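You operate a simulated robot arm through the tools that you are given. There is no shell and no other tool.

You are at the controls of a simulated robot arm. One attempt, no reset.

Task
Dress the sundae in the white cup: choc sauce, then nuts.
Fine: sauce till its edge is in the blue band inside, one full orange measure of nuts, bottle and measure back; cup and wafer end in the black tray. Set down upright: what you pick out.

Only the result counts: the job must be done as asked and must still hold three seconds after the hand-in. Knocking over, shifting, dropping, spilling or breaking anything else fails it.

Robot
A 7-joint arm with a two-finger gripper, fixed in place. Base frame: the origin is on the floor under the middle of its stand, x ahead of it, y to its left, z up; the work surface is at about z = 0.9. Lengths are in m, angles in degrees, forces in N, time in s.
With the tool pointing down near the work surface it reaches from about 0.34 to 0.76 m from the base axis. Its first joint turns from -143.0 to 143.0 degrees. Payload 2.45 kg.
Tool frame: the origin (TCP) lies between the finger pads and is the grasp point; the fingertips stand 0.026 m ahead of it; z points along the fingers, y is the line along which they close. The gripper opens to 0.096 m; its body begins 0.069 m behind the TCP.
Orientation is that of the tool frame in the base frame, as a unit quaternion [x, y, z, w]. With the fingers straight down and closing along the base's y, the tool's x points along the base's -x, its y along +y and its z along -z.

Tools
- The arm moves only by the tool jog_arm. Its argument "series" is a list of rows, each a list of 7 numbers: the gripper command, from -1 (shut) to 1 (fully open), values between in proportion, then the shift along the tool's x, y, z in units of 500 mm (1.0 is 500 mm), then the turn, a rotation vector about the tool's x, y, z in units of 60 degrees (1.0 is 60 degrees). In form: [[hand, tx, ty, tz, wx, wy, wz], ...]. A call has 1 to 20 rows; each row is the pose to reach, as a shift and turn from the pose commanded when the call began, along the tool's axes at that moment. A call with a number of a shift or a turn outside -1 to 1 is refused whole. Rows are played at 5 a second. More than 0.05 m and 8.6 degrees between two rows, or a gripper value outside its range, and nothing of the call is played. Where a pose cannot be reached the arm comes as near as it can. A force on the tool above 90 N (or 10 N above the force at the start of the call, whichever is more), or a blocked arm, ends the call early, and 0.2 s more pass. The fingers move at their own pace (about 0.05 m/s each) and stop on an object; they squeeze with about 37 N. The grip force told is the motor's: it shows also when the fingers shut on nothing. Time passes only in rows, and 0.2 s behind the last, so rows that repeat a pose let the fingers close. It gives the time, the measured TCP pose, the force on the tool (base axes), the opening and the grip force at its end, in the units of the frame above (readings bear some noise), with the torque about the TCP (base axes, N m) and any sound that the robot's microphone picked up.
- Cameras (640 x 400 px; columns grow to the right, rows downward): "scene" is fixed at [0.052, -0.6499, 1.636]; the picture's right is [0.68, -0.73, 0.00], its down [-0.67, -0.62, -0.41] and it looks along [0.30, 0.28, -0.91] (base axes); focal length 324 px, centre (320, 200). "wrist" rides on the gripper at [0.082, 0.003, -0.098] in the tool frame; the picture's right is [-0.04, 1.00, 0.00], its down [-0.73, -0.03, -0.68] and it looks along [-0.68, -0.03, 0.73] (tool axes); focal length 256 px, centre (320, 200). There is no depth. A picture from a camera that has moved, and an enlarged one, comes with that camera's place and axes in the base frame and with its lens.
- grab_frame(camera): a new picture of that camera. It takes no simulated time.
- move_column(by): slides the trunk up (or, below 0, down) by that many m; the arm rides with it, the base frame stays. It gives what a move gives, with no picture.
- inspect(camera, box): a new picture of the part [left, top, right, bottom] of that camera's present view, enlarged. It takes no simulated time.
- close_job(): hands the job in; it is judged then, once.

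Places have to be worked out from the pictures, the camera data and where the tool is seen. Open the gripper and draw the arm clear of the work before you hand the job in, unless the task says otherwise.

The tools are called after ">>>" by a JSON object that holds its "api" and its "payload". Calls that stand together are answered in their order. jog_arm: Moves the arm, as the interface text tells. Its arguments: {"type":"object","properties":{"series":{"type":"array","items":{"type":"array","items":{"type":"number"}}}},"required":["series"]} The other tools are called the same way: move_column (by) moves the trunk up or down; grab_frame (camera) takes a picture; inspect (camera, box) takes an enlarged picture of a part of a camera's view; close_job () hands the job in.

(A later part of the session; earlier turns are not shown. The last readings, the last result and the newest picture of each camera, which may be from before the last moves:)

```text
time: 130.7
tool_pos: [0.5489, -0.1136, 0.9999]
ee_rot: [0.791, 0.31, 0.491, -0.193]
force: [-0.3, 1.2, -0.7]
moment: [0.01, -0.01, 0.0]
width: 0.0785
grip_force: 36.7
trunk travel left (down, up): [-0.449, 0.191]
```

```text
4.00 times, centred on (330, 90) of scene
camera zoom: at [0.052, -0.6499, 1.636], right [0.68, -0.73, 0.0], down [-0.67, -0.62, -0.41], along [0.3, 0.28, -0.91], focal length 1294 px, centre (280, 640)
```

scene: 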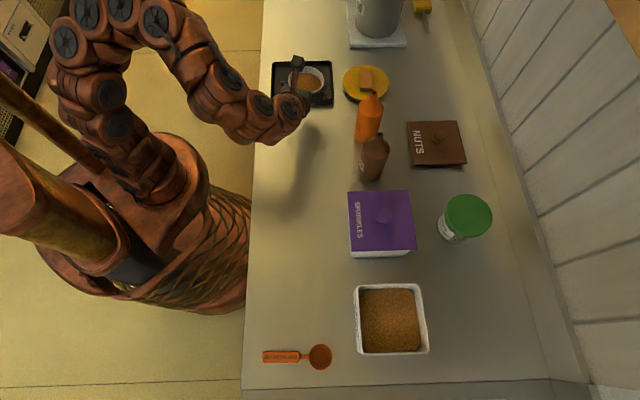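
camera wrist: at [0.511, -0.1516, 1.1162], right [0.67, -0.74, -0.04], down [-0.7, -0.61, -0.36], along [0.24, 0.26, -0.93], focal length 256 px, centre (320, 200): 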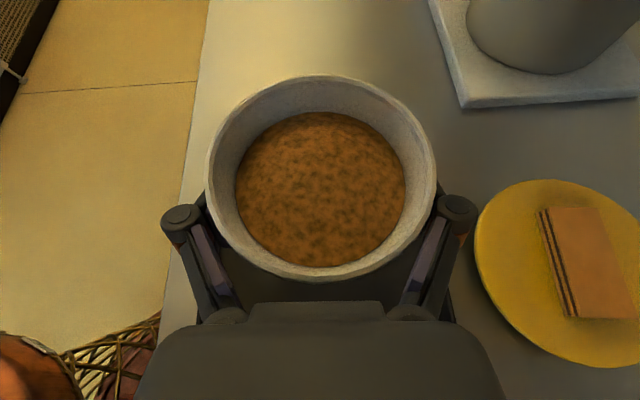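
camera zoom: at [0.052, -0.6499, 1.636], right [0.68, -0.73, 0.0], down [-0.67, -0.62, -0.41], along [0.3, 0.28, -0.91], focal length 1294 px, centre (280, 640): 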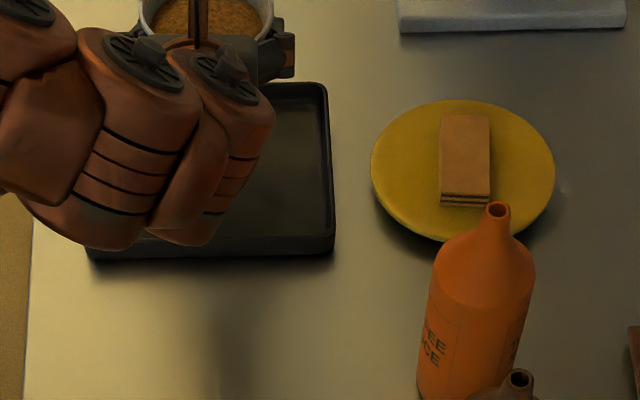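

The cup is over the tray's left half (p 0.457, s 0.324), level. Tray wall top is about z≈0.924 and the fingertips stay inside the tray, so I lower with the trunk.

>>> {"api": "move_column", "payload": {"by": -0.052}}

>>> {"api": "inspect", "payload": {"camera": "scene", "box": [250, 30, 370, 130]}}

>>> {"api": "grab_frame", "payload": {"camera": "wrist"}}

```text
time: 131.7
tool_pos: [0.5482, -0.1148, 0.9475]
ee_rot: [0.791, 0.31, 0.491, -0.193]
force: [0.2, 0.7, -1.9]
moment: [0.0, 0.04, 0.0]
width: 0.0786
grip_force: 36.9
trunk travel left (down, up): [-0.397, 0.243]
```

```text
4.00 times, centred on (310, 80) of scene
camera zoom: at [0.052, -0.6499, 1.636], right [0.68, -0.73, 0.0], down [-0.67, -0.62, -0.41], along [0.3, 0.28, -0.91], focal length 1294 px, centre (360, 680)
```

zoom: 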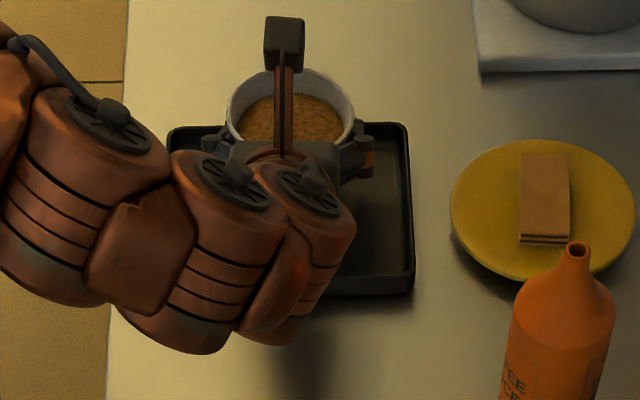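

```text
taken
camera wrist: at [0.511, -0.1516, 1.0642], right [0.67, -0.74, -0.04], down [-0.7, -0.61, -0.36], along [0.24, 0.26, -0.93], focal length 256 px, centre (320, 200)
```

wrist: 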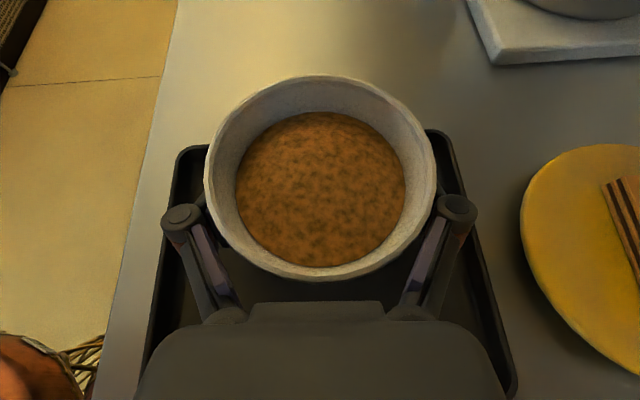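

The cup is a bit close to the tray's far wall; I want it at about p=0.443, s=0.32 to leave room for the wafer beside it. I shift it slightly inside the tray, still just above the floor.

>>> {"api": "jog_arm", "payload": {"series": [[0.54, -0.0026, -0.0145, -0.0054, 0, 0, 0], [0.54, -0.0053, -0.029, -0.0108, 0, 0, 0], [0.54, -0.0053, -0.029, -0.0108, 0, 0, 0]]}}

>>> {"api": "grab_frame", "payload": {"camera": "wrist"}}

>>> {"api": "inspect", "payload": {"camera": "scene", "box": [250, 30, 370, 130]}}

```text
time: 132.5
tool_pos: [0.5347, -0.1089, 0.949]
ee_rot: [0.791, 0.31, 0.491, -0.193]
force: [-0.7, 0.6, -0.7]
moment: [0.0, 0.01, -0.02]
width: 0.0788
grip_force: 36.7
trunk travel left (down, up): [-0.397, 0.243]
```

```text
taken
camera wrist: at [0.497, -0.1445, 1.0652], right [0.67, -0.74, -0.04], down [-0.7, -0.61, -0.36], along [0.24, 0.26, -0.93], focal length 256 px, centre (320, 200)
```

wrist: 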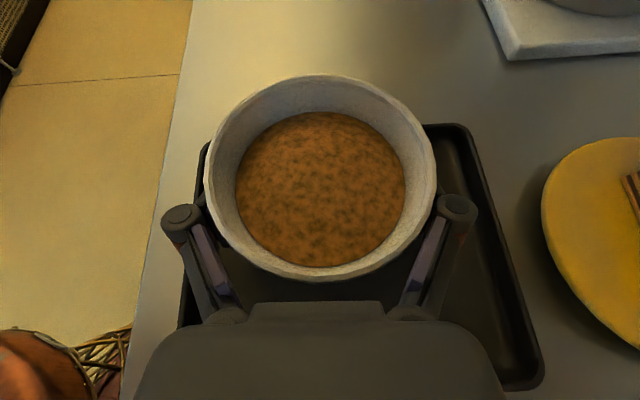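

```text
4.00 times, centred on (310, 80) of scene
camera zoom: at [0.052, -0.6499, 1.636], right [0.68, -0.73, 0.0], down [-0.67, -0.62, -0.41], along [0.3, 0.28, -0.91], focal length 1294 px, centre (360, 680)
```

zoom: 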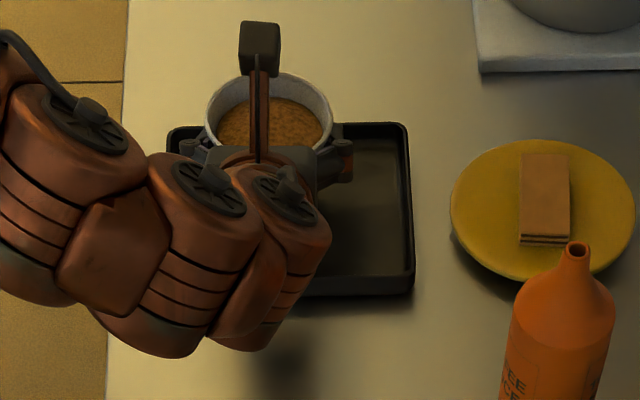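

Cup centre ≈ (p 0.445, s 0.32), base fully inside the tray walls. I lower the final centimetre in small steps until contact.

>>> {"api": "move_column", "payload": {"by": -0.008}}

>>> {"api": "move_column", "payload": {"by": -0.003}}

```text
time: 133.0
tool_pos: [0.5343, -0.1086, 0.9406]
ee_rot: [0.791, 0.31, 0.491, -0.193]
force: [0.4, -0.7, -1.2]
moment: [-0.02, -0.03, -0.02]
width: 0.0783
grip_force: 37.2
trunk travel left (down, up): [-0.389, 0.251]
```

```text
time: 133.6
tool_pos: [0.5336, -0.1073, 0.9375]
ee_rot: [0.791, 0.31, 0.491, -0.193]
force: [0.3, -0.4, -0.9]
moment: [0.04, -0.01, -0.02]
width: 0.0788
grip_force: 37.0
trunk travel left (down, up): [-0.386, 0.254]
```

>>> {"api": "move_column", "payload": {"by": -0.002}}

>>> {"api": "move_column", "payload": {"by": -0.002}}

```text
time: 134.1
tool_pos: [0.5347, -0.1075, 0.936]
ee_rot: [0.79, 0.311, 0.492, -0.193]
force: [0.5, -1.7, 11.2]
moment: [-0.32, -0.12, -0.07]
width: 0.0784
grip_force: 37.3
trunk travel left (down, up): [-0.384, 0.256]
```

```text
time: 134.6
tool_pos: [0.534, -0.1076, 0.9345]
ee_rot: [0.791, 0.31, 0.491, -0.192]
force: [-4.1, -0.7, 15.8]
moment: [-0.24, -0.23, -0.07]
width: 0.0769
grip_force: 36.8
trunk travel left (down, up): [-0.382, 0.258]
```

The cup stands on the tray floor (contact ~11–16 N). I relieve the press by 1.5 mm and open the fingers.

>>> {"api": "move_column", "payload": {"by": 0.0015}}

>>> {"api": "jog_arm", "payload": {"series": [[0.65, 0, 0, 0, 0, 0, 0], [0.72, 0, 0, 0, 0, 0, 0], [0.85, 0, 0, 0, 0, 0, 0], [1, 0, 0, 0, 0, 0, 0], [1, 0, 0, 0, 0, 0, 0]]}}

>>> {"api": "grab_frame", "payload": {"camera": "wrist"}}

>>> {"api": "inspect", "payload": {"camera": "scene", "box": [250, 30, 370, 130]}}

```text
time: 135.1
tool_pos: [0.5342, -0.1068, 0.9344]
ee_rot: [0.791, 0.311, 0.49, -0.194]
force: [-1.9, -0.1, 2.9]
moment: [-0.04, -0.11, -0.01]
width: 0.0765
grip_force: 36.8
trunk travel left (down, up): [-0.383, 0.257]
```

```text
time: 136.3
tool_pos: [0.535, -0.1077, 0.9349]
ee_rot: [0.791, 0.31, 0.491, -0.193]
force: [0.3, 0.1, 1.4]
moment: [0.02, -0.01, -0.02]
width: 0.0962
grip_force: 0.1
trunk travel left (down, up): [-0.383, 0.257]
```

```text
taken
camera wrist: at [0.497, -0.1446, 1.0516], right [0.67, -0.74, -0.04], down [-0.7, -0.61, -0.36], along [0.24, 0.26, -0.93], focal length 256 px, centre (320, 200)
```

wrist: 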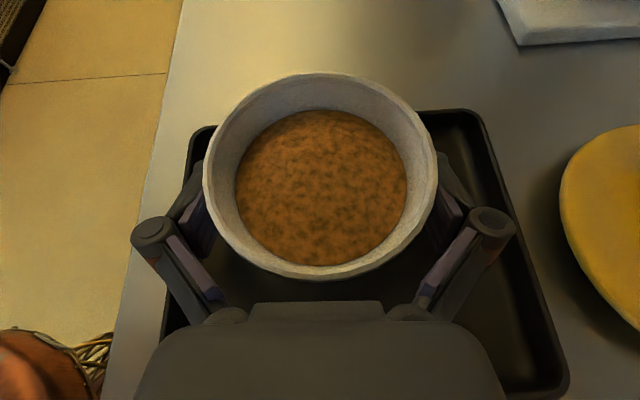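

```text
4.00 times, centred on (310, 80) of scene
camera zoom: at [0.052, -0.6499, 1.636], right [0.68, -0.73, 0.0], down [-0.67, -0.62, -0.41], along [0.3, 0.28, -0.91], focal length 1294 px, centre (360, 680)
```

zoom: 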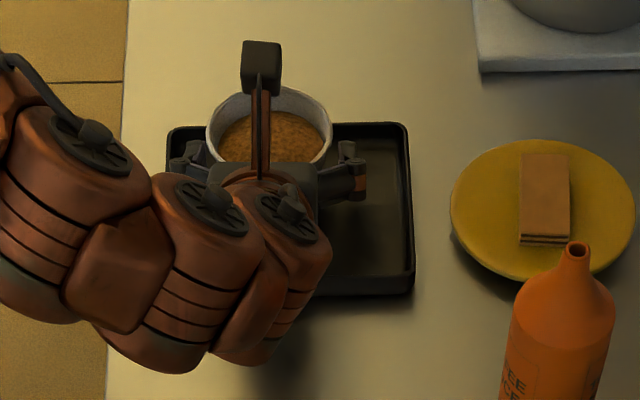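

The cup stands released and centred between the open fingers. I retreat horizontally in two checked steps (more finger clearance than lifting past the rim).

>>> {"api": "jog_arm", "payload": {"series": [[1, -0.0103, 0, -0.0209, 0, 0, 0], [1, -0.0207, 0, -0.0418, 0, 0, 0], [1, -0.031, 0, -0.0627, 0, 0, 0]]}}

>>> {"api": "grab_frame", "payload": {"camera": "wrist"}}

```text
time: 137.1
tool_pos: [0.5086, -0.1318, 0.9326]
ee_rot: [0.791, 0.31, 0.49, -0.193]
force: [0.7, -0.3, 0.0]
moment: [-0.02, -0.01, 0.01]
width: 0.0962
grip_force: 0.0
trunk travel left (down, up): [-0.383, 0.257]
```

```text
taken
camera wrist: at [0.4712, -0.1686, 1.0497], right [0.67, -0.74, -0.04], down [-0.7, -0.61, -0.36], along [0.24, 0.26, -0.93], focal length 256 px, centre (320, 200)
```

wrist: 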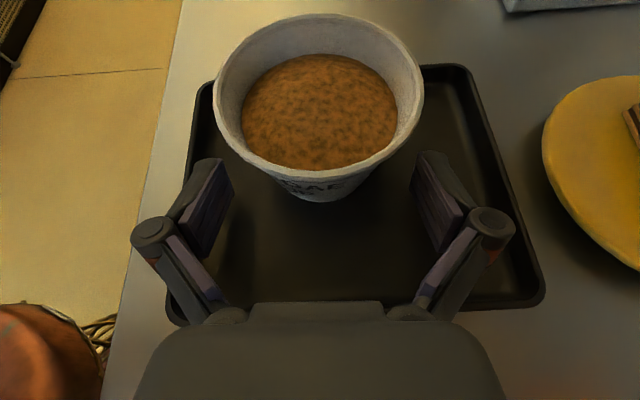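

Exact and clear. I back off another 3.5 cm while rising slightly, then lift with the trunk.

>>> {"api": "jog_arm", "payload": {"series": [[1, -0.0043, 0, -0.0239, 0, 0, 0], [1, -0.0087, 0, -0.0477, 0, 0, 0], [1, -0.013, 0, -0.0716, 0, 0, 0], [1, -0.013, 0, -0.0716, 0, 0, 0]]}}

>>> {"api": "move_column", "payload": {"by": 0.15}}

>>> {"api": "grab_frame", "payload": {"camera": "wrist"}}

>>> {"api": "grab_frame", "payload": {"camera": "scene"}}

```text
time: 138.1
tool_pos: [0.4818, -0.1578, 0.9447]
ee_rot: [0.791, 0.31, 0.491, -0.193]
force: [0.1, -0.1, -0.4]
moment: [0.0, 0.02, 0.0]
width: 0.0958
grip_force: 0.0
trunk travel left (down, up): [-0.383, 0.257]
```

```text
time: 139.9
tool_pos: [0.4819, -0.1562, 1.0952]
ee_rot: [0.79, 0.31, 0.492, -0.194]
force: [-0.5, 0.0, 0.7]
moment: [0.0, -0.02, -0.02]
width: 0.0961
grip_force: 0.1
trunk travel left (down, up): [-0.533, 0.107]
```

```text
taken
camera wrist: at [0.4453, -0.193, 1.2116], right [0.67, -0.74, -0.04], down [-0.7, -0.61, -0.36], along [0.24, 0.26, -0.93], focal length 256 px, centre (320, 200)
```

wrist: 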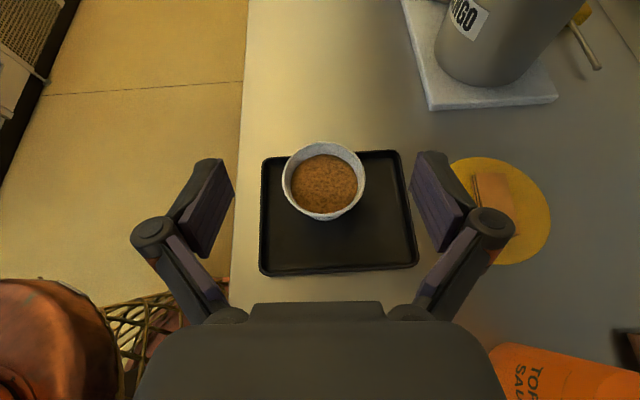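

```text
taken
```

scene: 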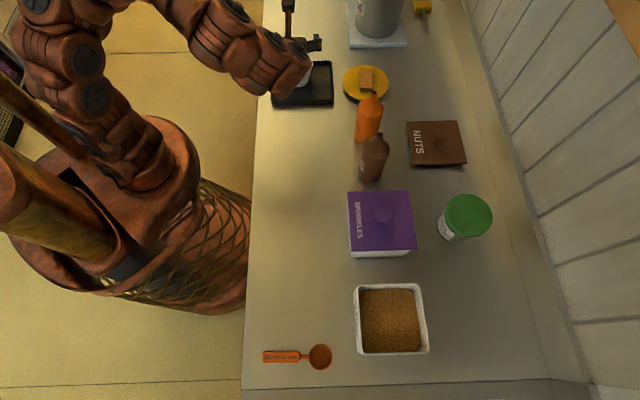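

The cup is safely in the tray and my hand is clear. Next the wafer on the yellow plate: I pitch the hand to point down first, here above free space.

>>> {"api": "jog_arm", "payload": {"series": [[1, 0, 0, 0, 0, -0.125, 0], [1, 0, 0, 0, 0, -0.25, 0], [1, 0, 0, 0, 0, -0.375, 0], [1, 0, 0, 0, 0, -0.5, 0], [1, 0, 0, 0, 0, -0.625, 0], [1, 0, 0, 0, 0, -0.75, 0], [1, 0, 0, 0, 0, -0.875, 0], [1, 0, 0, 0, 0, -1.0, 0], [1, 0, 0, 0, 0, -1.0, 0]]}}

>>> {"api": "grab_frame", "payload": {"camera": "wrist"}}

>>> {"api": "grab_frame", "payload": {"camera": "scene"}}

```text
time: 141.9
tool_pos: [0.4824, -0.1552, 1.0943]
ee_rot: [0.93, 0.366, 0.029, -0.011]
force: [-1.3, 0.2, 0.1]
moment: [0.02, 0.0, -0.01]
width: 0.096
grip_force: 0.1
trunk travel left (down, up): [-0.533, 0.107]
```

```text
taken
camera wrist: at [0.5379, -0.1064, 1.1983], right [0.65, -0.76, 0.0], down [-0.59, -0.51, 0.63], along [-0.48, -0.41, -0.78], focal length 256 px, centre (320, 200)
```

wrist: 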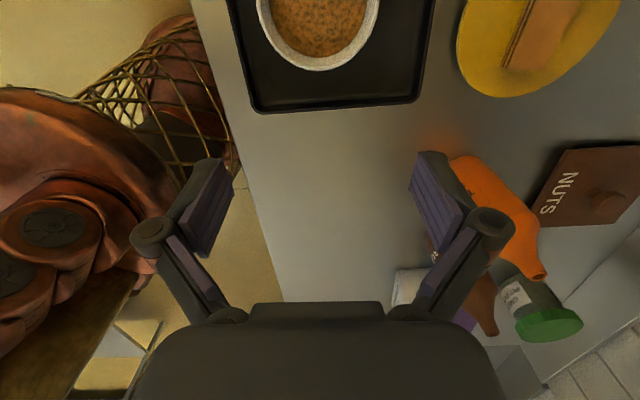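

```text
taken
```

scene: 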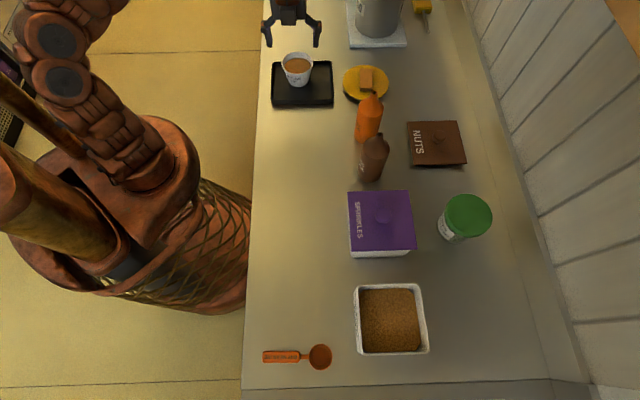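

Pointing down now. I zoom the scene on the tray and the plate for exact positions of cup and wafer.

>>> {"api": "inspect", "payload": {"camera": "scene", "box": [262, 40, 402, 125]}}

>>> {"api": "inspect", "payload": {"camera": "scene", "box": [335, 55, 405, 110]}}

```text
4.57 times, centred on (332, 82) of scene
camera zoom: at [0.052, -0.6499, 1.636], right [0.68, -0.73, 0.0], down [-0.67, -0.62, -0.41], along [0.3, 0.28, -0.91], focal length 1479 px, centre (265, 737)
```

zoom: 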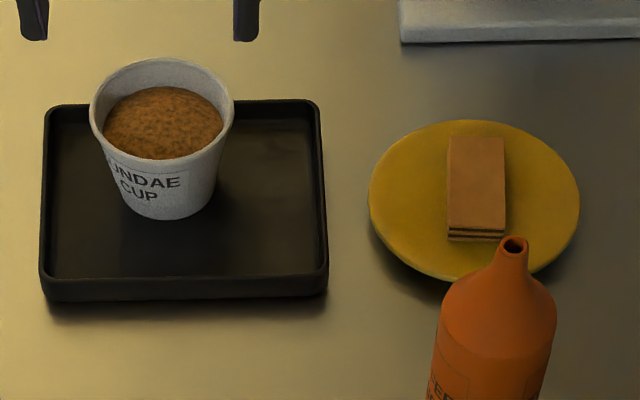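

```text
7.27 times, centred on (370, 82) of scene
camera zoom: at [0.052, -0.6499, 1.636], right [0.68, -0.73, 0.0], down [-0.67, -0.62, -0.41], along [0.3, 0.28, -0.91], focal length 2353 px, centre (-44, 1054)
```

zoom: 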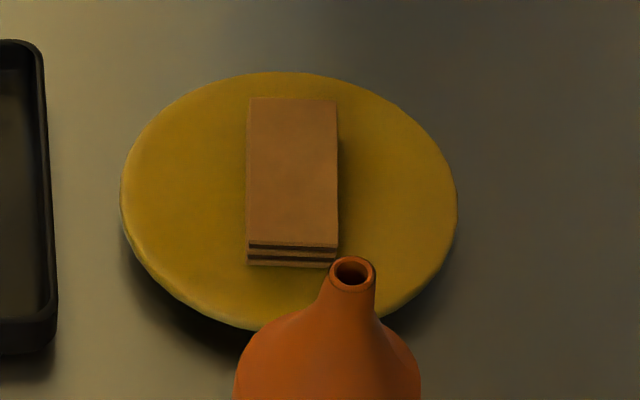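

Wafer: about 0.035 × 0.077 × 0.011 m, centre ≈ (p 0.645, s 0.304), skewed ~3.5°. I move above it (gripping slightly toward its near end so the fingers will clear the cup later), turning to its axis.

>>> {"api": "jog_arm", "payload": {"series": [[1, 0.0148, 0.0673, 0.0009, -0.0003, -0.01, 0.0097], [1, 0.0297, 0.1345, 0.0019, -0.0007, -0.02, 0.0193], [1, 0.0445, 0.2018, 0.0028, -0.001, -0.03, 0.029], [1, 0.0593, 0.2691, 0.0037, -0.0013, -0.04, 0.0387], [1, 0.0742, 0.3363, 0.0047, -0.0017, -0.05, 0.0483], [1, 0.089, 0.4036, 0.0056, -0.002, -0.06, 0.058], [1, 0.089, 0.4036, 0.0056, -0.002, -0.06, 0.058]]}}

>>> {"api": "grab_frame", "payload": {"camera": "wrist"}}

>>> {"api": "grab_frame", "payload": {"camera": "scene"}}

```text
time: 143.5
tool_pos: [0.6307, -0.2619, 1.0812]
ee_rot: [0.942, 0.336, 0.001, 0.0]
force: [-1.2, 0.1, 0.5]
moment: [-0.03, -0.11, 0.0]
width: 0.0959
grip_force: 0.1
out of reach, approached as far as the arm can: row 6, 7
trunk travel left (down, up): [-0.533, 0.107]
```

```text
taken
camera wrist: at [0.6933, -0.2126, 1.1787], right [0.6, -0.8, 0.0], down [-0.59, -0.44, 0.68], along [-0.54, -0.41, -0.74], focal length 256 px, centre (320, 200)
```

wrist: 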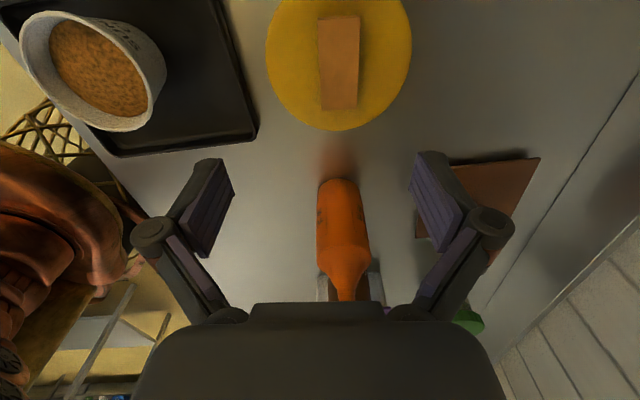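

```text
taken
```

scene: 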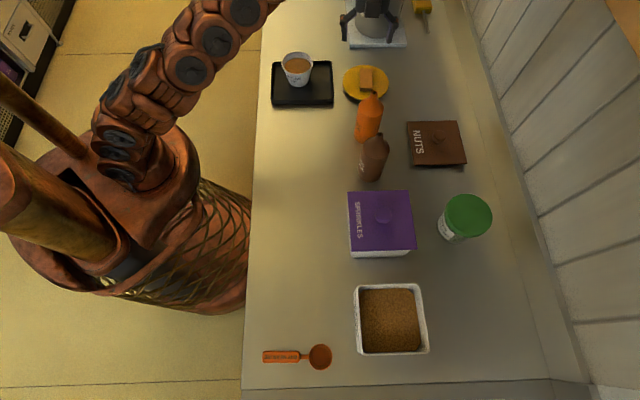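

Slightly short of reach at this height. Also, from the more accurate wrist geometry (wafer ≈ p 0.640, s 0.295; tray inner right wall p≈0.53), fingers gripping across the wafer's width would hit the tray wall at placement, so I'll grip it along its length: I yaw the hand ~88° right.

>>> {"api": "jog_arm", "payload": {"series": [[1, 0, 0, 0, 0, 0, 0.1225], [1, 0, 0, 0, 0, 0, 0.245], [1, 0, 0, 0, 0, 0, 0.3675], [1, 0, 0, 0, 0, 0, 0.49], [1, 0, 0, 0, 0, 0, 0.6125], [1, 0, 0, 0, 0, 0, 0.735], [1, 0, 0, 0, 0, 0, 0.735]]}}

>>> {"api": "jog_arm", "payload": {"series": [[1, 0, 0, 0, 0, 0, 0.1225], [1, 0, 0, 0, 0, 0, 0.245], [1, 0, 0, 0, 0, 0, 0.3675], [1, 0, 0, 0, 0, 0, 0.49], [1, 0, 0, 0, 0, 0, 0.6125], [1, 0, 0, 0, 0, 0, 0.735], [1, 0, 0, 0, 0, 0, 0.735]]}}

>>> {"api": "grab_frame", "payload": {"camera": "wrist"}}

>>> {"api": "grab_frame", "payload": {"camera": "scene"}}

```text
time: 145.1
tool_pos: [0.631, -0.2617, 1.0814]
ee_rot: [0.999, -0.042, 0.004, -0.001]
force: [-0.2, 0.3, -0.1]
moment: [0.0, 0.01, 0.0]
width: 0.0959
grip_force: 0.2
trunk travel left (down, up): [-0.533, 0.107]
```

```text
time: 146.7
tool_pos: [0.6303, -0.2617, 1.0814]
ee_rot: [0.91, -0.414, 0.002, -0.002]
force: [0.0, 0.5, -1.2]
moment: [0.04, -0.03, -0.02]
width: 0.0961
grip_force: 0.0
trunk travel left (down, up): [-0.533, 0.107]
```

```text
taken
camera wrist: at [0.6794, -0.3252, 1.1801], right [-0.78, -0.63, 0.0], down [-0.46, 0.57, 0.68], along [-0.42, 0.53, -0.74], focal length 256 px, centre (320, 200)
```

wrist: 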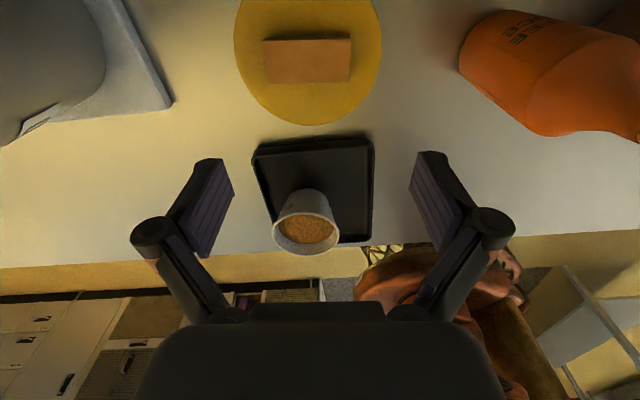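

```text
taken
```

scene: 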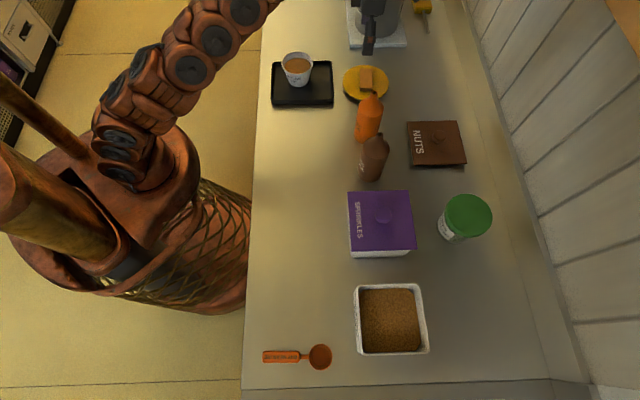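

The wafer's long axis now lies along my closing direction (centre ≈ p 0.638, s 0.294). I move over it while descending 5 cm with the arm and check the reach.

>>> {"api": "jog_arm", "payload": {"series": [[1, 0.0081, -0.006, 0.03, 0, 0, -0.008], [1, 0.0163, -0.012, 0.06, 0, 0, -0.016], [1, 0.0245, -0.018, 0.09, 0, 0, -0.024], [1, 0.0326, -0.024, 0.1, 0, 0, -0.032], [1, 0.0326, -0.024, 0.1, 0, 0, -0.032]]}}

>>> {"api": "grab_frame", "payload": {"camera": "wrist"}}

```text
time: 147.9
tool_pos: [0.651, -0.2675, 1.0337]
ee_rot: [0.917, -0.398, 0.0, -0.001]
force: [0.9, 0.4, 0.3]
moment: [-0.03, -0.03, -0.01]
width: 0.096
grip_force: 0.0
trunk travel left (down, up): [-0.533, 0.107]
```

```text
taken
camera wrist: at [0.7017, -0.3287, 1.1316], right [-0.76, -0.65, 0.0], down [-0.48, 0.55, 0.68], along [-0.44, 0.51, -0.73], focal length 256 px, centre (320, 200)
```

wrist: 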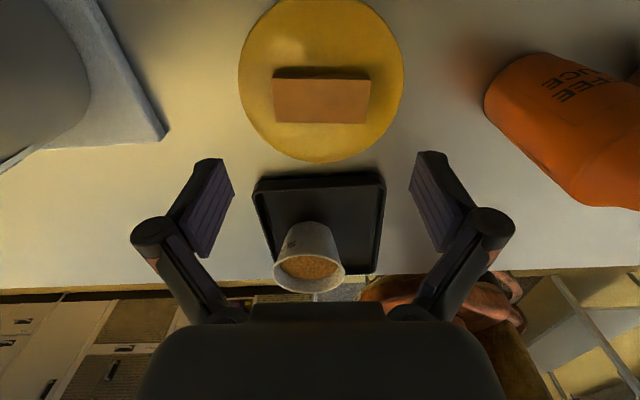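

Reached, and triangulation puts the wafer's top at z≈0.923 (plate top ≈0.912). I pre-close to ~0.086 m, trim the centring and lower with the trunk to just above the wafer.

>>> {"api": "jog_arm", "payload": {"series": [[0.79, -0.003, 0.001, 0, 0, 0, 0], [0.79, -0.003, 0.001, 0, 0, 0, 0]]}}

>>> {"api": "move_column", "payload": {"by": -0.075}}

>>> {"api": "grab_frame", "payload": {"camera": "wrist"}}

>>> {"api": "inspect", "payload": {"camera": "scene", "box": [325, 40, 415, 120]}}

```text
time: 148.5
tool_pos: [0.6481, -0.2665, 1.0343]
ee_rot: [0.917, -0.398, -0.001, -0.001]
force: [0.6, -0.3, 0.1]
moment: [0.0, 0.01, 0.01]
width: 0.0858
grip_force: 0.0
trunk travel left (down, up): [-0.533, 0.107]
```

```text
time: 149.6
tool_pos: [0.6487, -0.2677, 0.9587]
ee_rot: [0.917, -0.399, 0.0, -0.002]
force: [0.4, 0.2, 0.2]
moment: [0.0, -0.04, -0.01]
width: 0.0859
grip_force: 0.1
trunk travel left (down, up): [-0.458, 0.182]
```

```text
taken
camera wrist: at [0.7001, -0.328, 1.0566], right [-0.76, -0.65, 0.0], down [-0.48, 0.55, 0.68], along [-0.44, 0.51, -0.73], focal length 256 px, centre (320, 200)
```

wrist: 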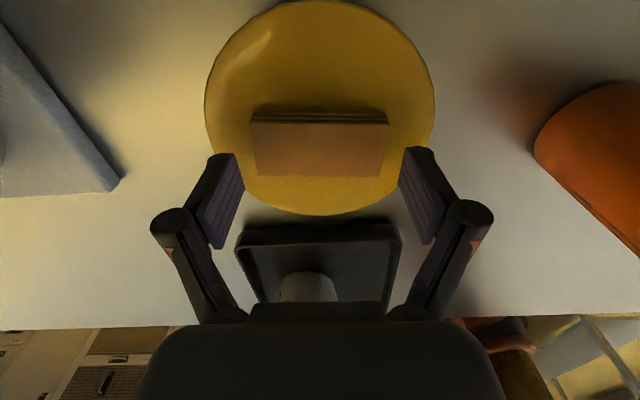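

```text
5.00 times, centred on (370, 80) of scene
camera zoom: at [0.052, -0.6499, 1.636], right [0.68, -0.73, 0.0], down [-0.67, -0.62, -0.41], along [0.3, 0.28, -0.91], focal length 1618 px, centre (70, 800)
```

zoom: 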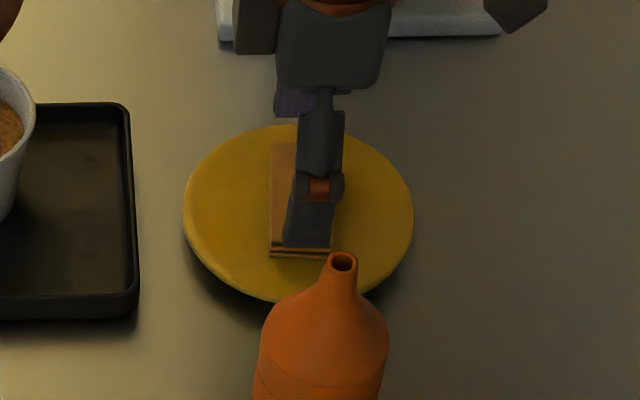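

Centred precisely over the wafer. I lower to z≈0.945, then in small steps with force checks.

>>> {"api": "move_column", "payload": {"by": -0.013}}

>>> {"api": "move_column", "payload": {"by": -0.003}}

>>> {"api": "grab_frame", "payload": {"camera": "wrist"}}

```text
time: 150.2
tool_pos: [0.6481, -0.268, 0.9455]
ee_rot: [0.917, -0.398, 0.0, -0.001]
force: [-0.5, 1.0, 0.3]
moment: [0.02, 0.0, 0.02]
width: 0.0862
grip_force: 0.1
trunk travel left (down, up): [-0.445, 0.195]
```

```text
time: 150.7
tool_pos: [0.6495, -0.2663, 0.943]
ee_rot: [0.917, -0.398, 0.002, -0.001]
force: [0.3, -0.3, 0.9]
moment: [-0.02, 0.01, -0.03]
width: 0.0857
grip_force: 0.0
trunk travel left (down, up): [-0.442, 0.198]
```

```text
taken
camera wrist: at [0.7001, -0.328, 1.0405], right [-0.76, -0.65, 0.0], down [-0.48, 0.55, 0.68], along [-0.44, 0.51, -0.73], focal length 256 px, centre (320, 200)
```

wrist: 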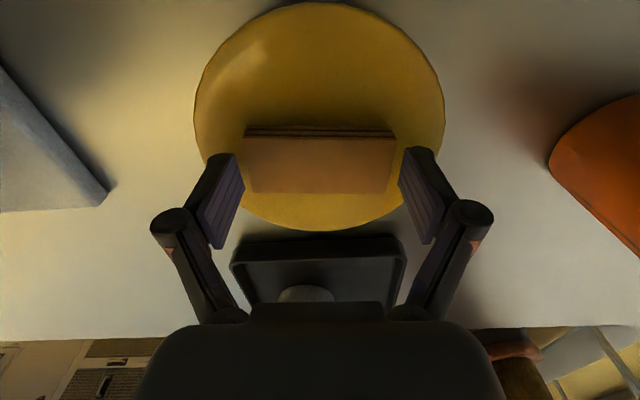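

No contact yet. I go 2 mm lower and then close in small increments watching the grip force.

>>> {"api": "move_column", "payload": {"by": -0.002}}

>>> {"api": "jog_arm", "payload": {"series": [[0.72, 0, 0, 0, 0, 0, 0], [0.66, 0, 0, 0, 0, 0, 0], [0.62, 0, 0, 0, 0, 0, 0], [0.62, 0, 0, 0, 0, 0, 0]]}}

>>> {"api": "grab_frame", "payload": {"camera": "wrist"}}

```text
time: 151.2
tool_pos: [0.648, -0.2668, 0.9408]
ee_rot: [0.918, -0.398, 0.0, -0.001]
force: [0.2, -0.6, -0.2]
moment: [0.01, 0.02, 0.01]
width: 0.0858
grip_force: 0.1
trunk travel left (down, up): [-0.44, 0.2]
```

```text
time: 152.2
tool_pos: [0.6483, -0.2653, 0.9413]
ee_rot: [0.917, -0.398, 0.001, 0.0]
force: [-0.4, -0.1, 0.2]
moment: [0.02, 0.01, 0.03]
width: 0.0776
grip_force: 0.1
trunk travel left (down, up): [-0.44, 0.2]
```

```text
taken
camera wrist: at [0.7001, -0.328, 1.0385], right [-0.76, -0.65, 0.0], down [-0.48, 0.55, 0.68], along [-0.44, 0.51, -0.73], focal length 256 px, centre (320, 200)
```

wrist: 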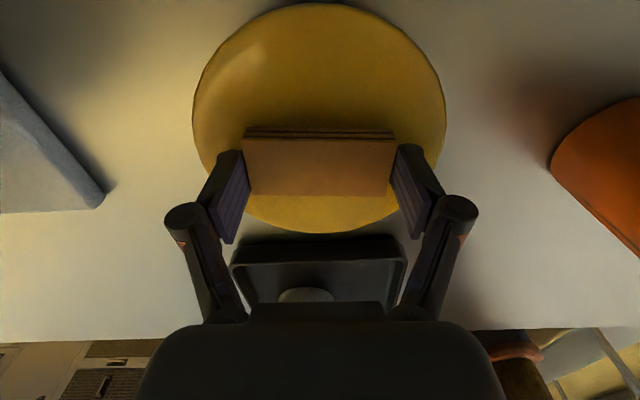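

Almost touching. I continue in half-millimetre steps.

>>> {"api": "jog_arm", "payload": {"series": [[0.605, 0, 0, 0, 0, 0, 0], [0.59, 0, 0, 0, 0, 0, 0]]}}

>>> {"api": "jog_arm", "payload": {"series": [[0.58, 0, 0, 0, 0, 0, 0], [0.57, 0, 0, 0, 0, 0, 0]]}}

>>> {"api": "jog_arm", "payload": {"series": [[0.56, 0, 0, 0, 0, 0, 0], [0.55, 0, 0, 0, 0, 0, 0]]}}

```text
time: 152.8
tool_pos: [0.6491, -0.2679, 0.9394]
ee_rot: [0.917, -0.398, 0.0, -0.001]
force: [0.1, 0.6, 0.4]
moment: [0.0, 0.0, 0.01]
width: 0.0765
grip_force: 0.0
trunk travel left (down, up): [-0.44, 0.2]
```

```text
time: 153.4
tool_pos: [0.6472, -0.2668, 0.9409]
ee_rot: [0.918, -0.397, 0.001, -0.001]
force: [0.4, -0.4, -0.4]
moment: [-0.02, -0.01, 0.01]
width: 0.076
grip_force: 0.8
trunk travel left (down, up): [-0.44, 0.2]
```

```text
time: 154.0
tool_pos: [0.6487, -0.2662, 0.9413]
ee_rot: [0.917, -0.398, 0.0, -0.001]
force: [0.2, -0.1, 1.3]
moment: [0.04, 0.0, -0.02]
width: 0.0754
grip_force: 7.6
trunk travel left (down, up): [-0.44, 0.2]
```

A gentle 7.6 N grip at 0.0754 m — enough for a light wafer. I firm it very slightly and lift 2 cm.

>>> {"api": "jog_arm", "payload": {"series": [[0.545, 0, 0, 0, 0, 0, 0], [0.54, 0, 0, 0, 0, 0, 0]]}}

>>> {"api": "move_column", "payload": {"by": 0.02}}

>>> {"api": "grab_frame", "payload": {"camera": "wrist"}}

>>> {"api": "inspect", "payload": {"camera": "scene", "box": [325, 40, 415, 120]}}

```text
time: 154.6
tool_pos: [0.649, -0.2667, 0.9412]
ee_rot: [0.917, -0.398, 0.001, -0.001]
force: [0.1, 0.6, 1.8]
moment: [0.01, 0.02, -0.01]
width: 0.0753
grip_force: 10.8
trunk travel left (down, up): [-0.44, 0.2]
```

```text
time: 155.3
tool_pos: [0.6479, -0.2667, 0.9611]
ee_rot: [0.917, -0.398, -0.001, -0.001]
force: [-0.1, -0.1, -0.5]
moment: [-0.04, 0.02, -0.02]
width: 0.0748
grip_force: 1.1
trunk travel left (down, up): [-0.46, 0.18]
```

```text
taken
camera wrist: at [0.7001, -0.328, 1.0585], right [-0.76, -0.65, 0.0], down [-0.48, 0.55, 0.68], along [-0.44, 0.51, -0.73], focal length 256 px, centre (320, 200)
```

wrist: 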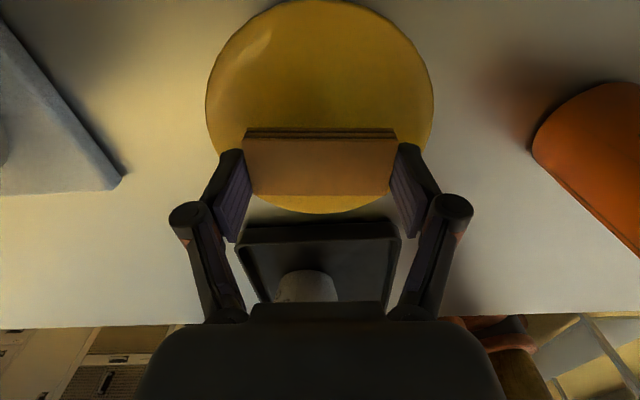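

```text
5.00 times, centred on (370, 80) of scene
camera zoom: at [0.052, -0.6499, 1.636], right [0.68, -0.73, 0.0], down [-0.67, -0.62, -0.41], along [0.3, 0.28, -0.91], focal length 1618 px, centre (70, 800)
```

zoom: 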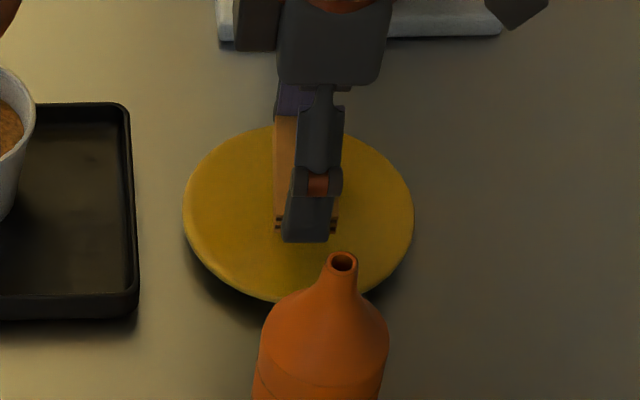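

The wafer is lifted but the grip relaxed to ~1 N; I firm it up a little before going on.

>>> {"api": "jog_arm", "payload": {"series": [[0.53, 0, 0, 0, 0, 0, 0], [0.525, 0, 0, 0, 0, 0, 0]]}}

>>> {"api": "jog_arm", "payload": {"series": [[0.525, 0, 0, 0, 0, 0, 0]]}}

```text
time: 155.9
tool_pos: [0.6491, -0.2673, 0.962]
ee_rot: [0.917, -0.398, 0.0, -0.001]
force: [-0.2, 0.6, -0.3]
moment: [-0.02, 0.0, 0.0]
width: 0.0749
grip_force: 18.4
trunk travel left (down, up): [-0.46, 0.18]
```

```text
time: 156.3
tool_pos: [0.6496, -0.267, 0.9601]
ee_rot: [0.917, -0.398, 0.001, 0.0]
force: [-0.1, 0.7, 0.3]
moment: [-0.02, -0.01, -0.01]
width: 0.0752
grip_force: 1.0
trunk travel left (down, up): [-0.46, 0.18]
```

The reading fluctuates; I check visually that the wafer is intact and held.

>>> {"api": "inspect", "payload": {"camera": "wrist", "box": [200, 90, 440, 240]}}

>>> {"api": "jog_arm", "payload": {"series": [[0.515, 0, 0, 0, 0, 0, 0], [0.515, 0, 0, 0, 0, 0, 0], [0.515, 0, 0, 0, 0, 0, 0]]}}

```text
2.67 times, centred on (320, 165) of wrist
camera zoom: at [0.7001, -0.328, 1.0585], right [-0.76, -0.65, 0.0], down [-0.48, 0.55, 0.68], along [-0.44, 0.51, -0.73], focal length 683 px, centre (320, 293)
```

zoom: 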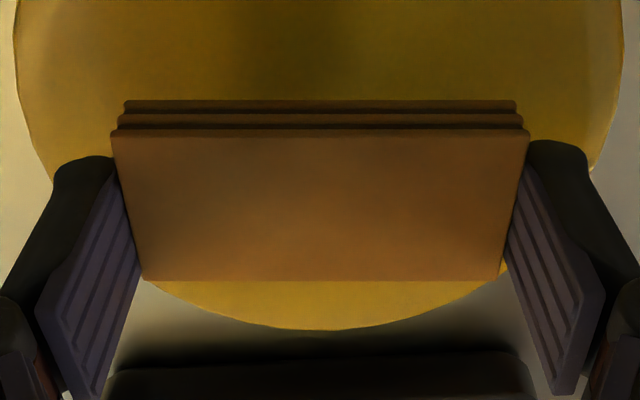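

```text
time: 157.1
tool_pos: [0.6483, -0.2667, 0.9608]
ee_rot: [0.918, -0.398, 0.0, -0.001]
force: [0.1, 0.6, 0.1]
moment: [-0.01, -0.02, 0.01]
width: 0.0747
grip_force: 15.3
trunk travel left (down, up): [-0.46, 0.18]
```

The three-layer wafer is intact and held level. I raise it to z≈1.01 and carry it back over the tray's right side (target centre p≈0.507, s≈0.288).

>>> {"api": "move_column", "payload": {"by": 0.05}}

>>> {"api": "jog_arm", "payload": {"series": [[0.515, -0.02, 0.0006, 0, 0, 0, 0], [0.515, -0.06, 0.0017, 0, 0, 0, 0], [0.515, -0.105, 0.003, 0, 0, 0, 0], [0.515, -0.15, 0.0043, 0, 0, 0, 0], [0.515, -0.195, 0.0056, 0, 0, 0, 0], [0.515, -0.235, 0.0067, 0, 0, 0, 0], [0.515, -0.26, 0.0074, 0, 0, 0, 0], [0.515, -0.26, 0.0074, 0, 0, 0, 0]]}}

>>> {"api": "grab_frame", "payload": {"camera": "wrist"}}

>>> {"api": "inspect", "payload": {"camera": "scene", "box": [262, 30, 402, 125]}}

```text
time: 158.0
tool_pos: [0.649, -0.2666, 1.0098]
ee_rot: [0.918, -0.397, 0.0, -0.001]
force: [-0.2, 0.2, -0.9]
moment: [0.0, 0.0, 0.03]
width: 0.0746
grip_force: 4.4
trunk travel left (down, up): [-0.51, 0.13]
```

```text
time: 159.8
tool_pos: [0.5565, -0.1743, 1.0104]
ee_rot: [0.917, -0.399, 0.0, -0.001]
force: [-0.6, 0.0, -0.3]
moment: [-0.03, -0.02, 0.0]
width: 0.0739
grip_force: 30.3
trunk travel left (down, up): [-0.51, 0.13]
```

```text
taken
camera wrist: at [0.6083, -0.2359, 1.1081], right [-0.76, -0.65, 0.0], down [-0.48, 0.55, 0.68], along [-0.44, 0.51, -0.73], focal length 256 px, centre (320, 200)
```

wrist: 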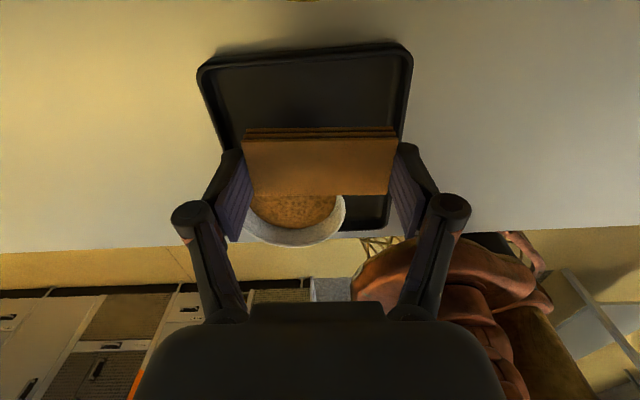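

```text
4.21 times, centred on (332, 78) of scene
camera zoom: at [0.052, -0.6499, 1.636], right [0.68, -0.73, 0.0], down [-0.67, -0.62, -0.41], along [0.3, 0.28, -0.91], focal length 1362 px, centre (270, 716)
```

zoom: 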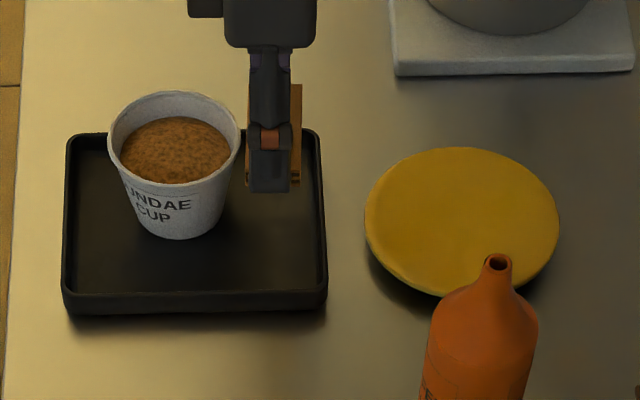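

Still held and level. I zoom in to see the tray edges relative to the wafer before lowering.

>>> {"api": "inspect", "payload": {"camera": "wrist", "box": [180, 30, 440, 260]}}

>>> {"api": "inspect", "payload": {"camera": "scene", "box": [268, 50, 340, 110]}}

```text
1.74 times, centred on (310, 145) of wrist
camera zoom: at [0.6083, -0.2359, 1.1081], right [-0.76, -0.65, 0.0], down [-0.48, 0.55, 0.68], along [-0.44, 0.51, -0.73], focal length 445 px, centre (337, 296)
```

zoom: 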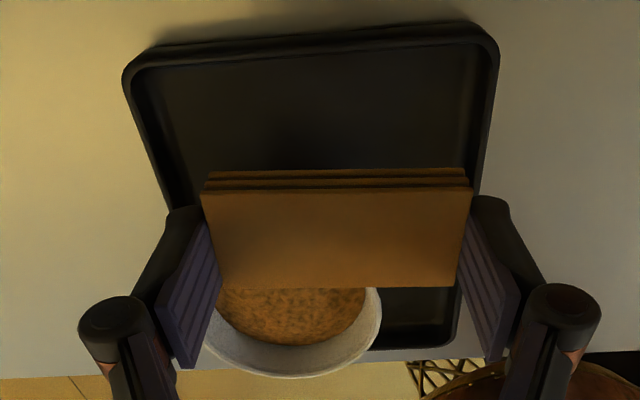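

```text
6.67 times, centred on (304, 80) of scene
camera zoom: at [0.052, -0.6499, 1.636], right [0.68, -0.73, 0.0], down [-0.67, -0.62, -0.41], along [0.3, 0.28, -0.91], focal length 2157 px, centre (427, 1000)
```

zoom: 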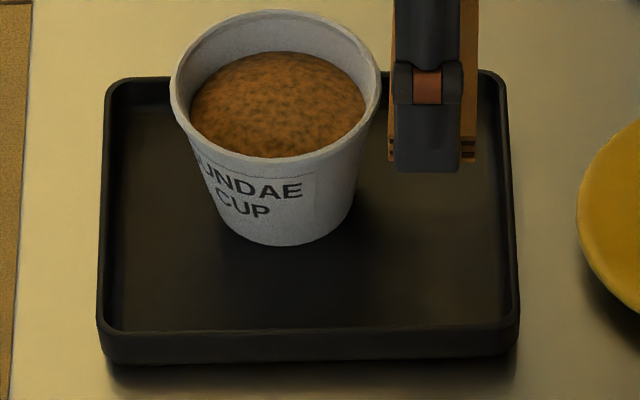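

The tray is rotated ~2–3° and the near-end finger would come close to its wall, so I shift the wafer 4 mm left, 3 mm outward and yaw 2.5° to match, then lower.

>>> {"api": "jog_arm", "payload": {"series": [[0.515, 0.003, -0.004, 0, 0, 0, -0.02], [0.515, 0.006, -0.008, 0, 0, 0, -0.042], [0.515, 0.006, -0.008, 0, 0, 0, -0.042]]}}

>>> {"api": "move_column", "payload": {"by": -0.05}}

>>> {"api": "grab_frame", "payload": {"camera": "wrist"}}

>>> {"api": "inspect", "payload": {"camera": "scene", "box": [268, 50, 340, 110]}}

```text
time: 160.6
tool_pos: [0.5631, -0.1749, 1.0114]
ee_rot: [0.926, -0.377, 0.0, -0.002]
force: [0.2, 0.3, -0.3]
moment: [-0.01, -0.07, 0.0]
width: 0.0738
grip_force: 25.8
trunk travel left (down, up): [-0.51, 0.13]
```

```text
time: 161.5
tool_pos: [0.563, -0.1746, 0.9605]
ee_rot: [0.926, -0.378, 0.0, -0.001]
force: [0.2, -0.8, -0.9]
moment: [0.01, -0.04, 0.0]
width: 0.074
grip_force: 0.7
trunk travel left (down, up): [-0.46, 0.18]
```

```text
taken
camera wrist: at [0.6161, -0.2332, 1.0586], right [-0.73, -0.69, 0.0], down [-0.5, 0.53, 0.68], along [-0.47, 0.49, -0.73], focal length 256 px, centre (320, 200)
```

wrist: 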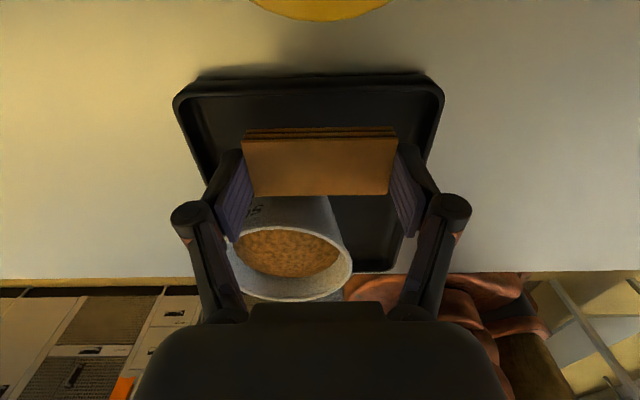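

```text
6.67 times, centred on (304, 80) of scene
camera zoom: at [0.052, -0.6499, 1.636], right [0.68, -0.73, 0.0], down [-0.67, -0.62, -0.41], along [0.3, 0.28, -0.91], focal length 2157 px, centre (427, 1000)
```

zoom: 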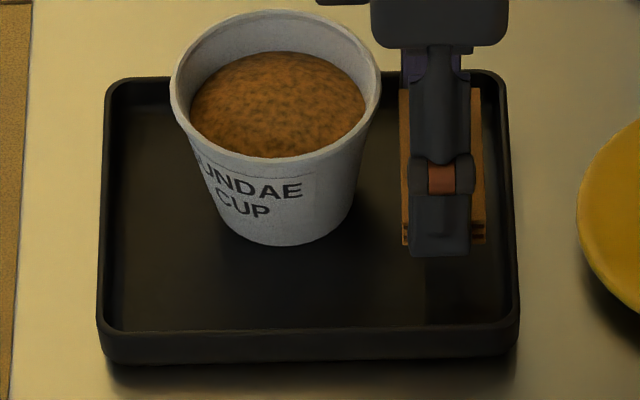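

Wafer is well placed: ~6 mm from the right wall, ~9 mm from the cup's rim. I lower it to the tray floor in small steps.

>>> {"api": "move_column", "payload": {"by": -0.021}}

>>> {"api": "move_column", "payload": {"by": -0.003}}

>>> {"api": "inspect", "payload": {"camera": "scene", "box": [268, 50, 340, 110]}}

```text
time: 162.2
tool_pos: [0.5624, -0.1743, 0.941]
ee_rot: [0.926, -0.378, 0.0, -0.002]
force: [0.7, -0.4, -1.0]
moment: [-0.02, 0.02, -0.02]
width: 0.0738
grip_force: 20.7
trunk travel left (down, up): [-0.439, 0.201]
```

```text
time: 162.7
tool_pos: [0.5622, -0.1754, 0.9359]
ee_rot: [0.926, -0.378, 0.0, -0.002]
force: [0.0, -0.5, -1.1]
moment: [0.0, -0.01, -0.02]
width: 0.0742
grip_force: 4.4
trunk travel left (down, up): [-0.436, 0.204]
```

```text
6.67 times, centred on (304, 80) of scene
camera zoom: at [0.052, -0.6499, 1.636], right [0.68, -0.73, 0.0], down [-0.67, -0.62, -0.41], along [0.3, 0.28, -0.91], focal length 2157 px, centre (427, 1000)
```

zoom: 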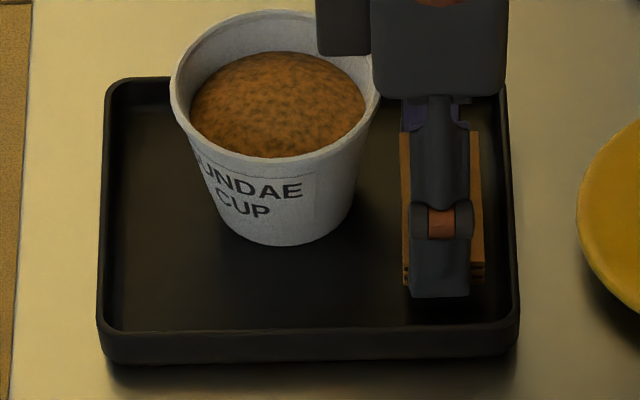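

No contact yet. I lower in 1.5 mm steps.

>>> {"api": "move_column", "payload": {"by": -0.002}}

>>> {"api": "move_column", "payload": {"by": -0.0015}}

```text
time: 163.3
tool_pos: [0.5615, -0.1748, 0.9341]
ee_rot: [0.926, -0.378, 0.0, -0.001]
force: [0.2, 0.1, 0.1]
moment: [0.05, 0.01, -0.01]
width: 0.0743
grip_force: 14.8
trunk travel left (down, up): [-0.434, 0.206]
```

```text
time: 163.8
tool_pos: [0.5615, -0.1749, 0.934]
ee_rot: [0.926, -0.378, 0.0, -0.001]
force: [0.5, 1.0, -0.2]
moment: [0.02, 0.01, -0.01]
width: 0.0739
grip_force: 23.6
trunk travel left (down, up): [-0.433, 0.207]
```

Nearly there; 1 mm steps now.

>>> {"api": "move_column", "payload": {"by": -0.001}}

>>> {"api": "move_column", "payload": {"by": -0.001}}

```text
time: 164.3
tool_pos: [0.561, -0.1749, 0.9308]
ee_rot: [0.926, -0.377, 0.001, -0.001]
force: [0.3, 0.1, -0.1]
moment: [0.01, -0.02, 0.02]
width: 0.0742
grip_force: 7.9
trunk travel left (down, up): [-0.432, 0.208]
```

```text
time: 164.8
tool_pos: [0.563, -0.1748, 0.9314]
ee_rot: [0.926, -0.378, 0.001, 0.0]
force: [0.4, 1.0, -0.9]
moment: [0.0, 0.01, 0.01]
width: 0.0736
grip_force: 19.4
trunk travel left (down, up): [-0.431, 0.209]
```

>>> {"api": "inspect", "payload": {"camera": "wrist", "box": [180, 90, 460, 260]}}

>>> {"api": "move_column", "payload": {"by": -0.001}}

>>> {"api": "move_column", "payload": {"by": -0.001}}

```text
2.29 times, centred on (320, 175) of wrist
camera zoom: at [0.6162, -0.2332, 1.0291], right [-0.73, -0.69, 0.0], down [-0.5, 0.53, 0.68], along [-0.47, 0.49, -0.73], focal length 585 px, centre (320, 257)
```

zoom: 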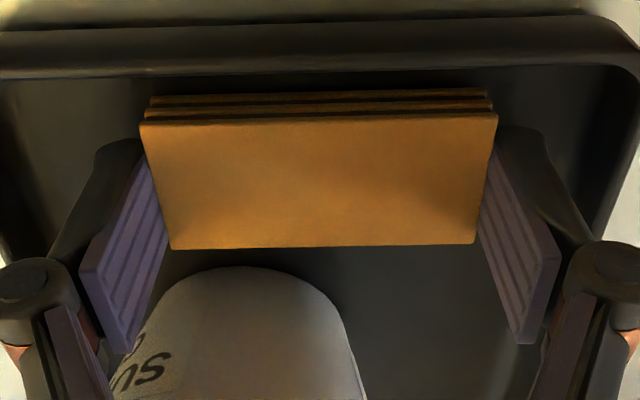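

```text
time: 165.3
tool_pos: [0.5609, -0.1755, 0.9304]
ee_rot: [0.926, -0.377, 0.0, -0.001]
force: [0.4, 0.3, 0.1]
moment: [0.0, -0.01, -0.02]
width: 0.0745
grip_force: 4.2
trunk travel left (down, up): [-0.43, 0.21]
```

```text
time: 165.8
tool_pos: [0.5623, -0.1753, 0.9289]
ee_rot: [0.926, -0.378, -0.001, -0.001]
force: [0.1, -0.3, 0.1]
moment: [0.03, 0.04, 0.01]
width: 0.0742
grip_force: 15.7
trunk travel left (down, up): [-0.429, 0.211]
```

Still free; I keep stepping down 1 mm at a time.

>>> {"api": "move_column", "payload": {"by": -0.001}}

>>> {"api": "move_column", "payload": {"by": -0.001}}

```text
time: 166.3
tool_pos: [0.5614, -0.1753, 0.9283]
ee_rot: [0.926, -0.378, 0.0, -0.001]
force: [0.3, -0.3, -0.1]
moment: [0.04, 0.0, -0.02]
width: 0.0741
grip_force: 0.9
trunk travel left (down, up): [-0.428, 0.212]
```

```text
time: 166.8
tool_pos: [0.5615, -0.1744, 0.9273]
ee_rot: [0.926, -0.378, 0.0, -0.001]
force: [0.4, 1.2, 3.9]
moment: [-0.02, 0.01, 0.01]
width: 0.0743
grip_force: 15.3
trunk travel left (down, up): [-0.427, 0.213]
```

Contact (3.9 N): the wafer is on the tray floor. I open the fingers gently.

>>> {"api": "jog_arm", "payload": {"series": [[0.56, 0, 0, 0, 0, 0, 0], [0.62, 0, 0, 0, 0, 0, 0], [0.7, 0, 0, 0, 0, 0, 0], [0.76, 0, 0, 0, 0, 0, 0], [0.76, 0, 0, 0, 0, 0, 0]]}}

>>> {"api": "inspect", "payload": {"camera": "wrist", "box": [180, 90, 460, 260]}}

>>> {"api": "inspect", "payload": {"camera": "scene", "box": [268, 50, 340, 110]}}

```text
time: 168.0
tool_pos: [0.5605, -0.1744, 0.9274]
ee_rot: [0.926, -0.378, 0.0, -0.001]
force: [-0.3, 0.5, -0.1]
moment: [0.02, -0.02, -0.01]
width: 0.0845
grip_force: 0.0
trunk travel left (down, up): [-0.427, 0.213]
```

```text
2.29 times, centred on (320, 175) of wrist
camera zoom: at [0.6162, -0.2332, 1.0251], right [-0.73, -0.69, 0.0], down [-0.5, 0.53, 0.68], along [-0.47, 0.49, -0.73], focal length 585 px, centre (320, 257)
```

zoom: 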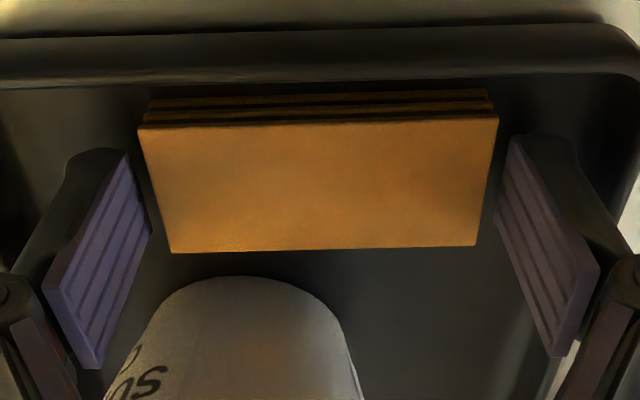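

```text
6.67 times, centred on (304, 80) of scene
camera zoom: at [0.052, -0.6499, 1.636], right [0.68, -0.73, 0.0], down [-0.67, -0.62, -0.41], along [0.3, 0.28, -0.91], focal length 2157 px, centre (427, 1000)
```

zoom: 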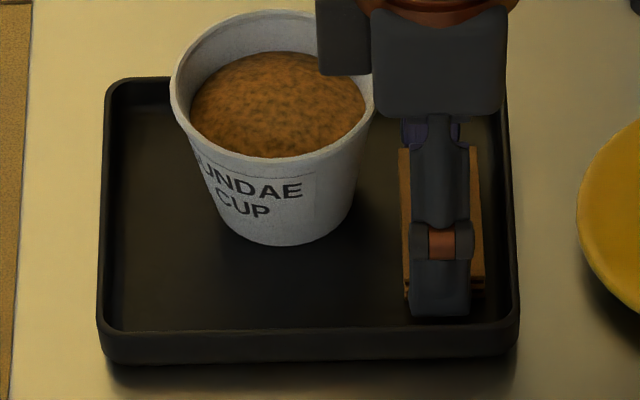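

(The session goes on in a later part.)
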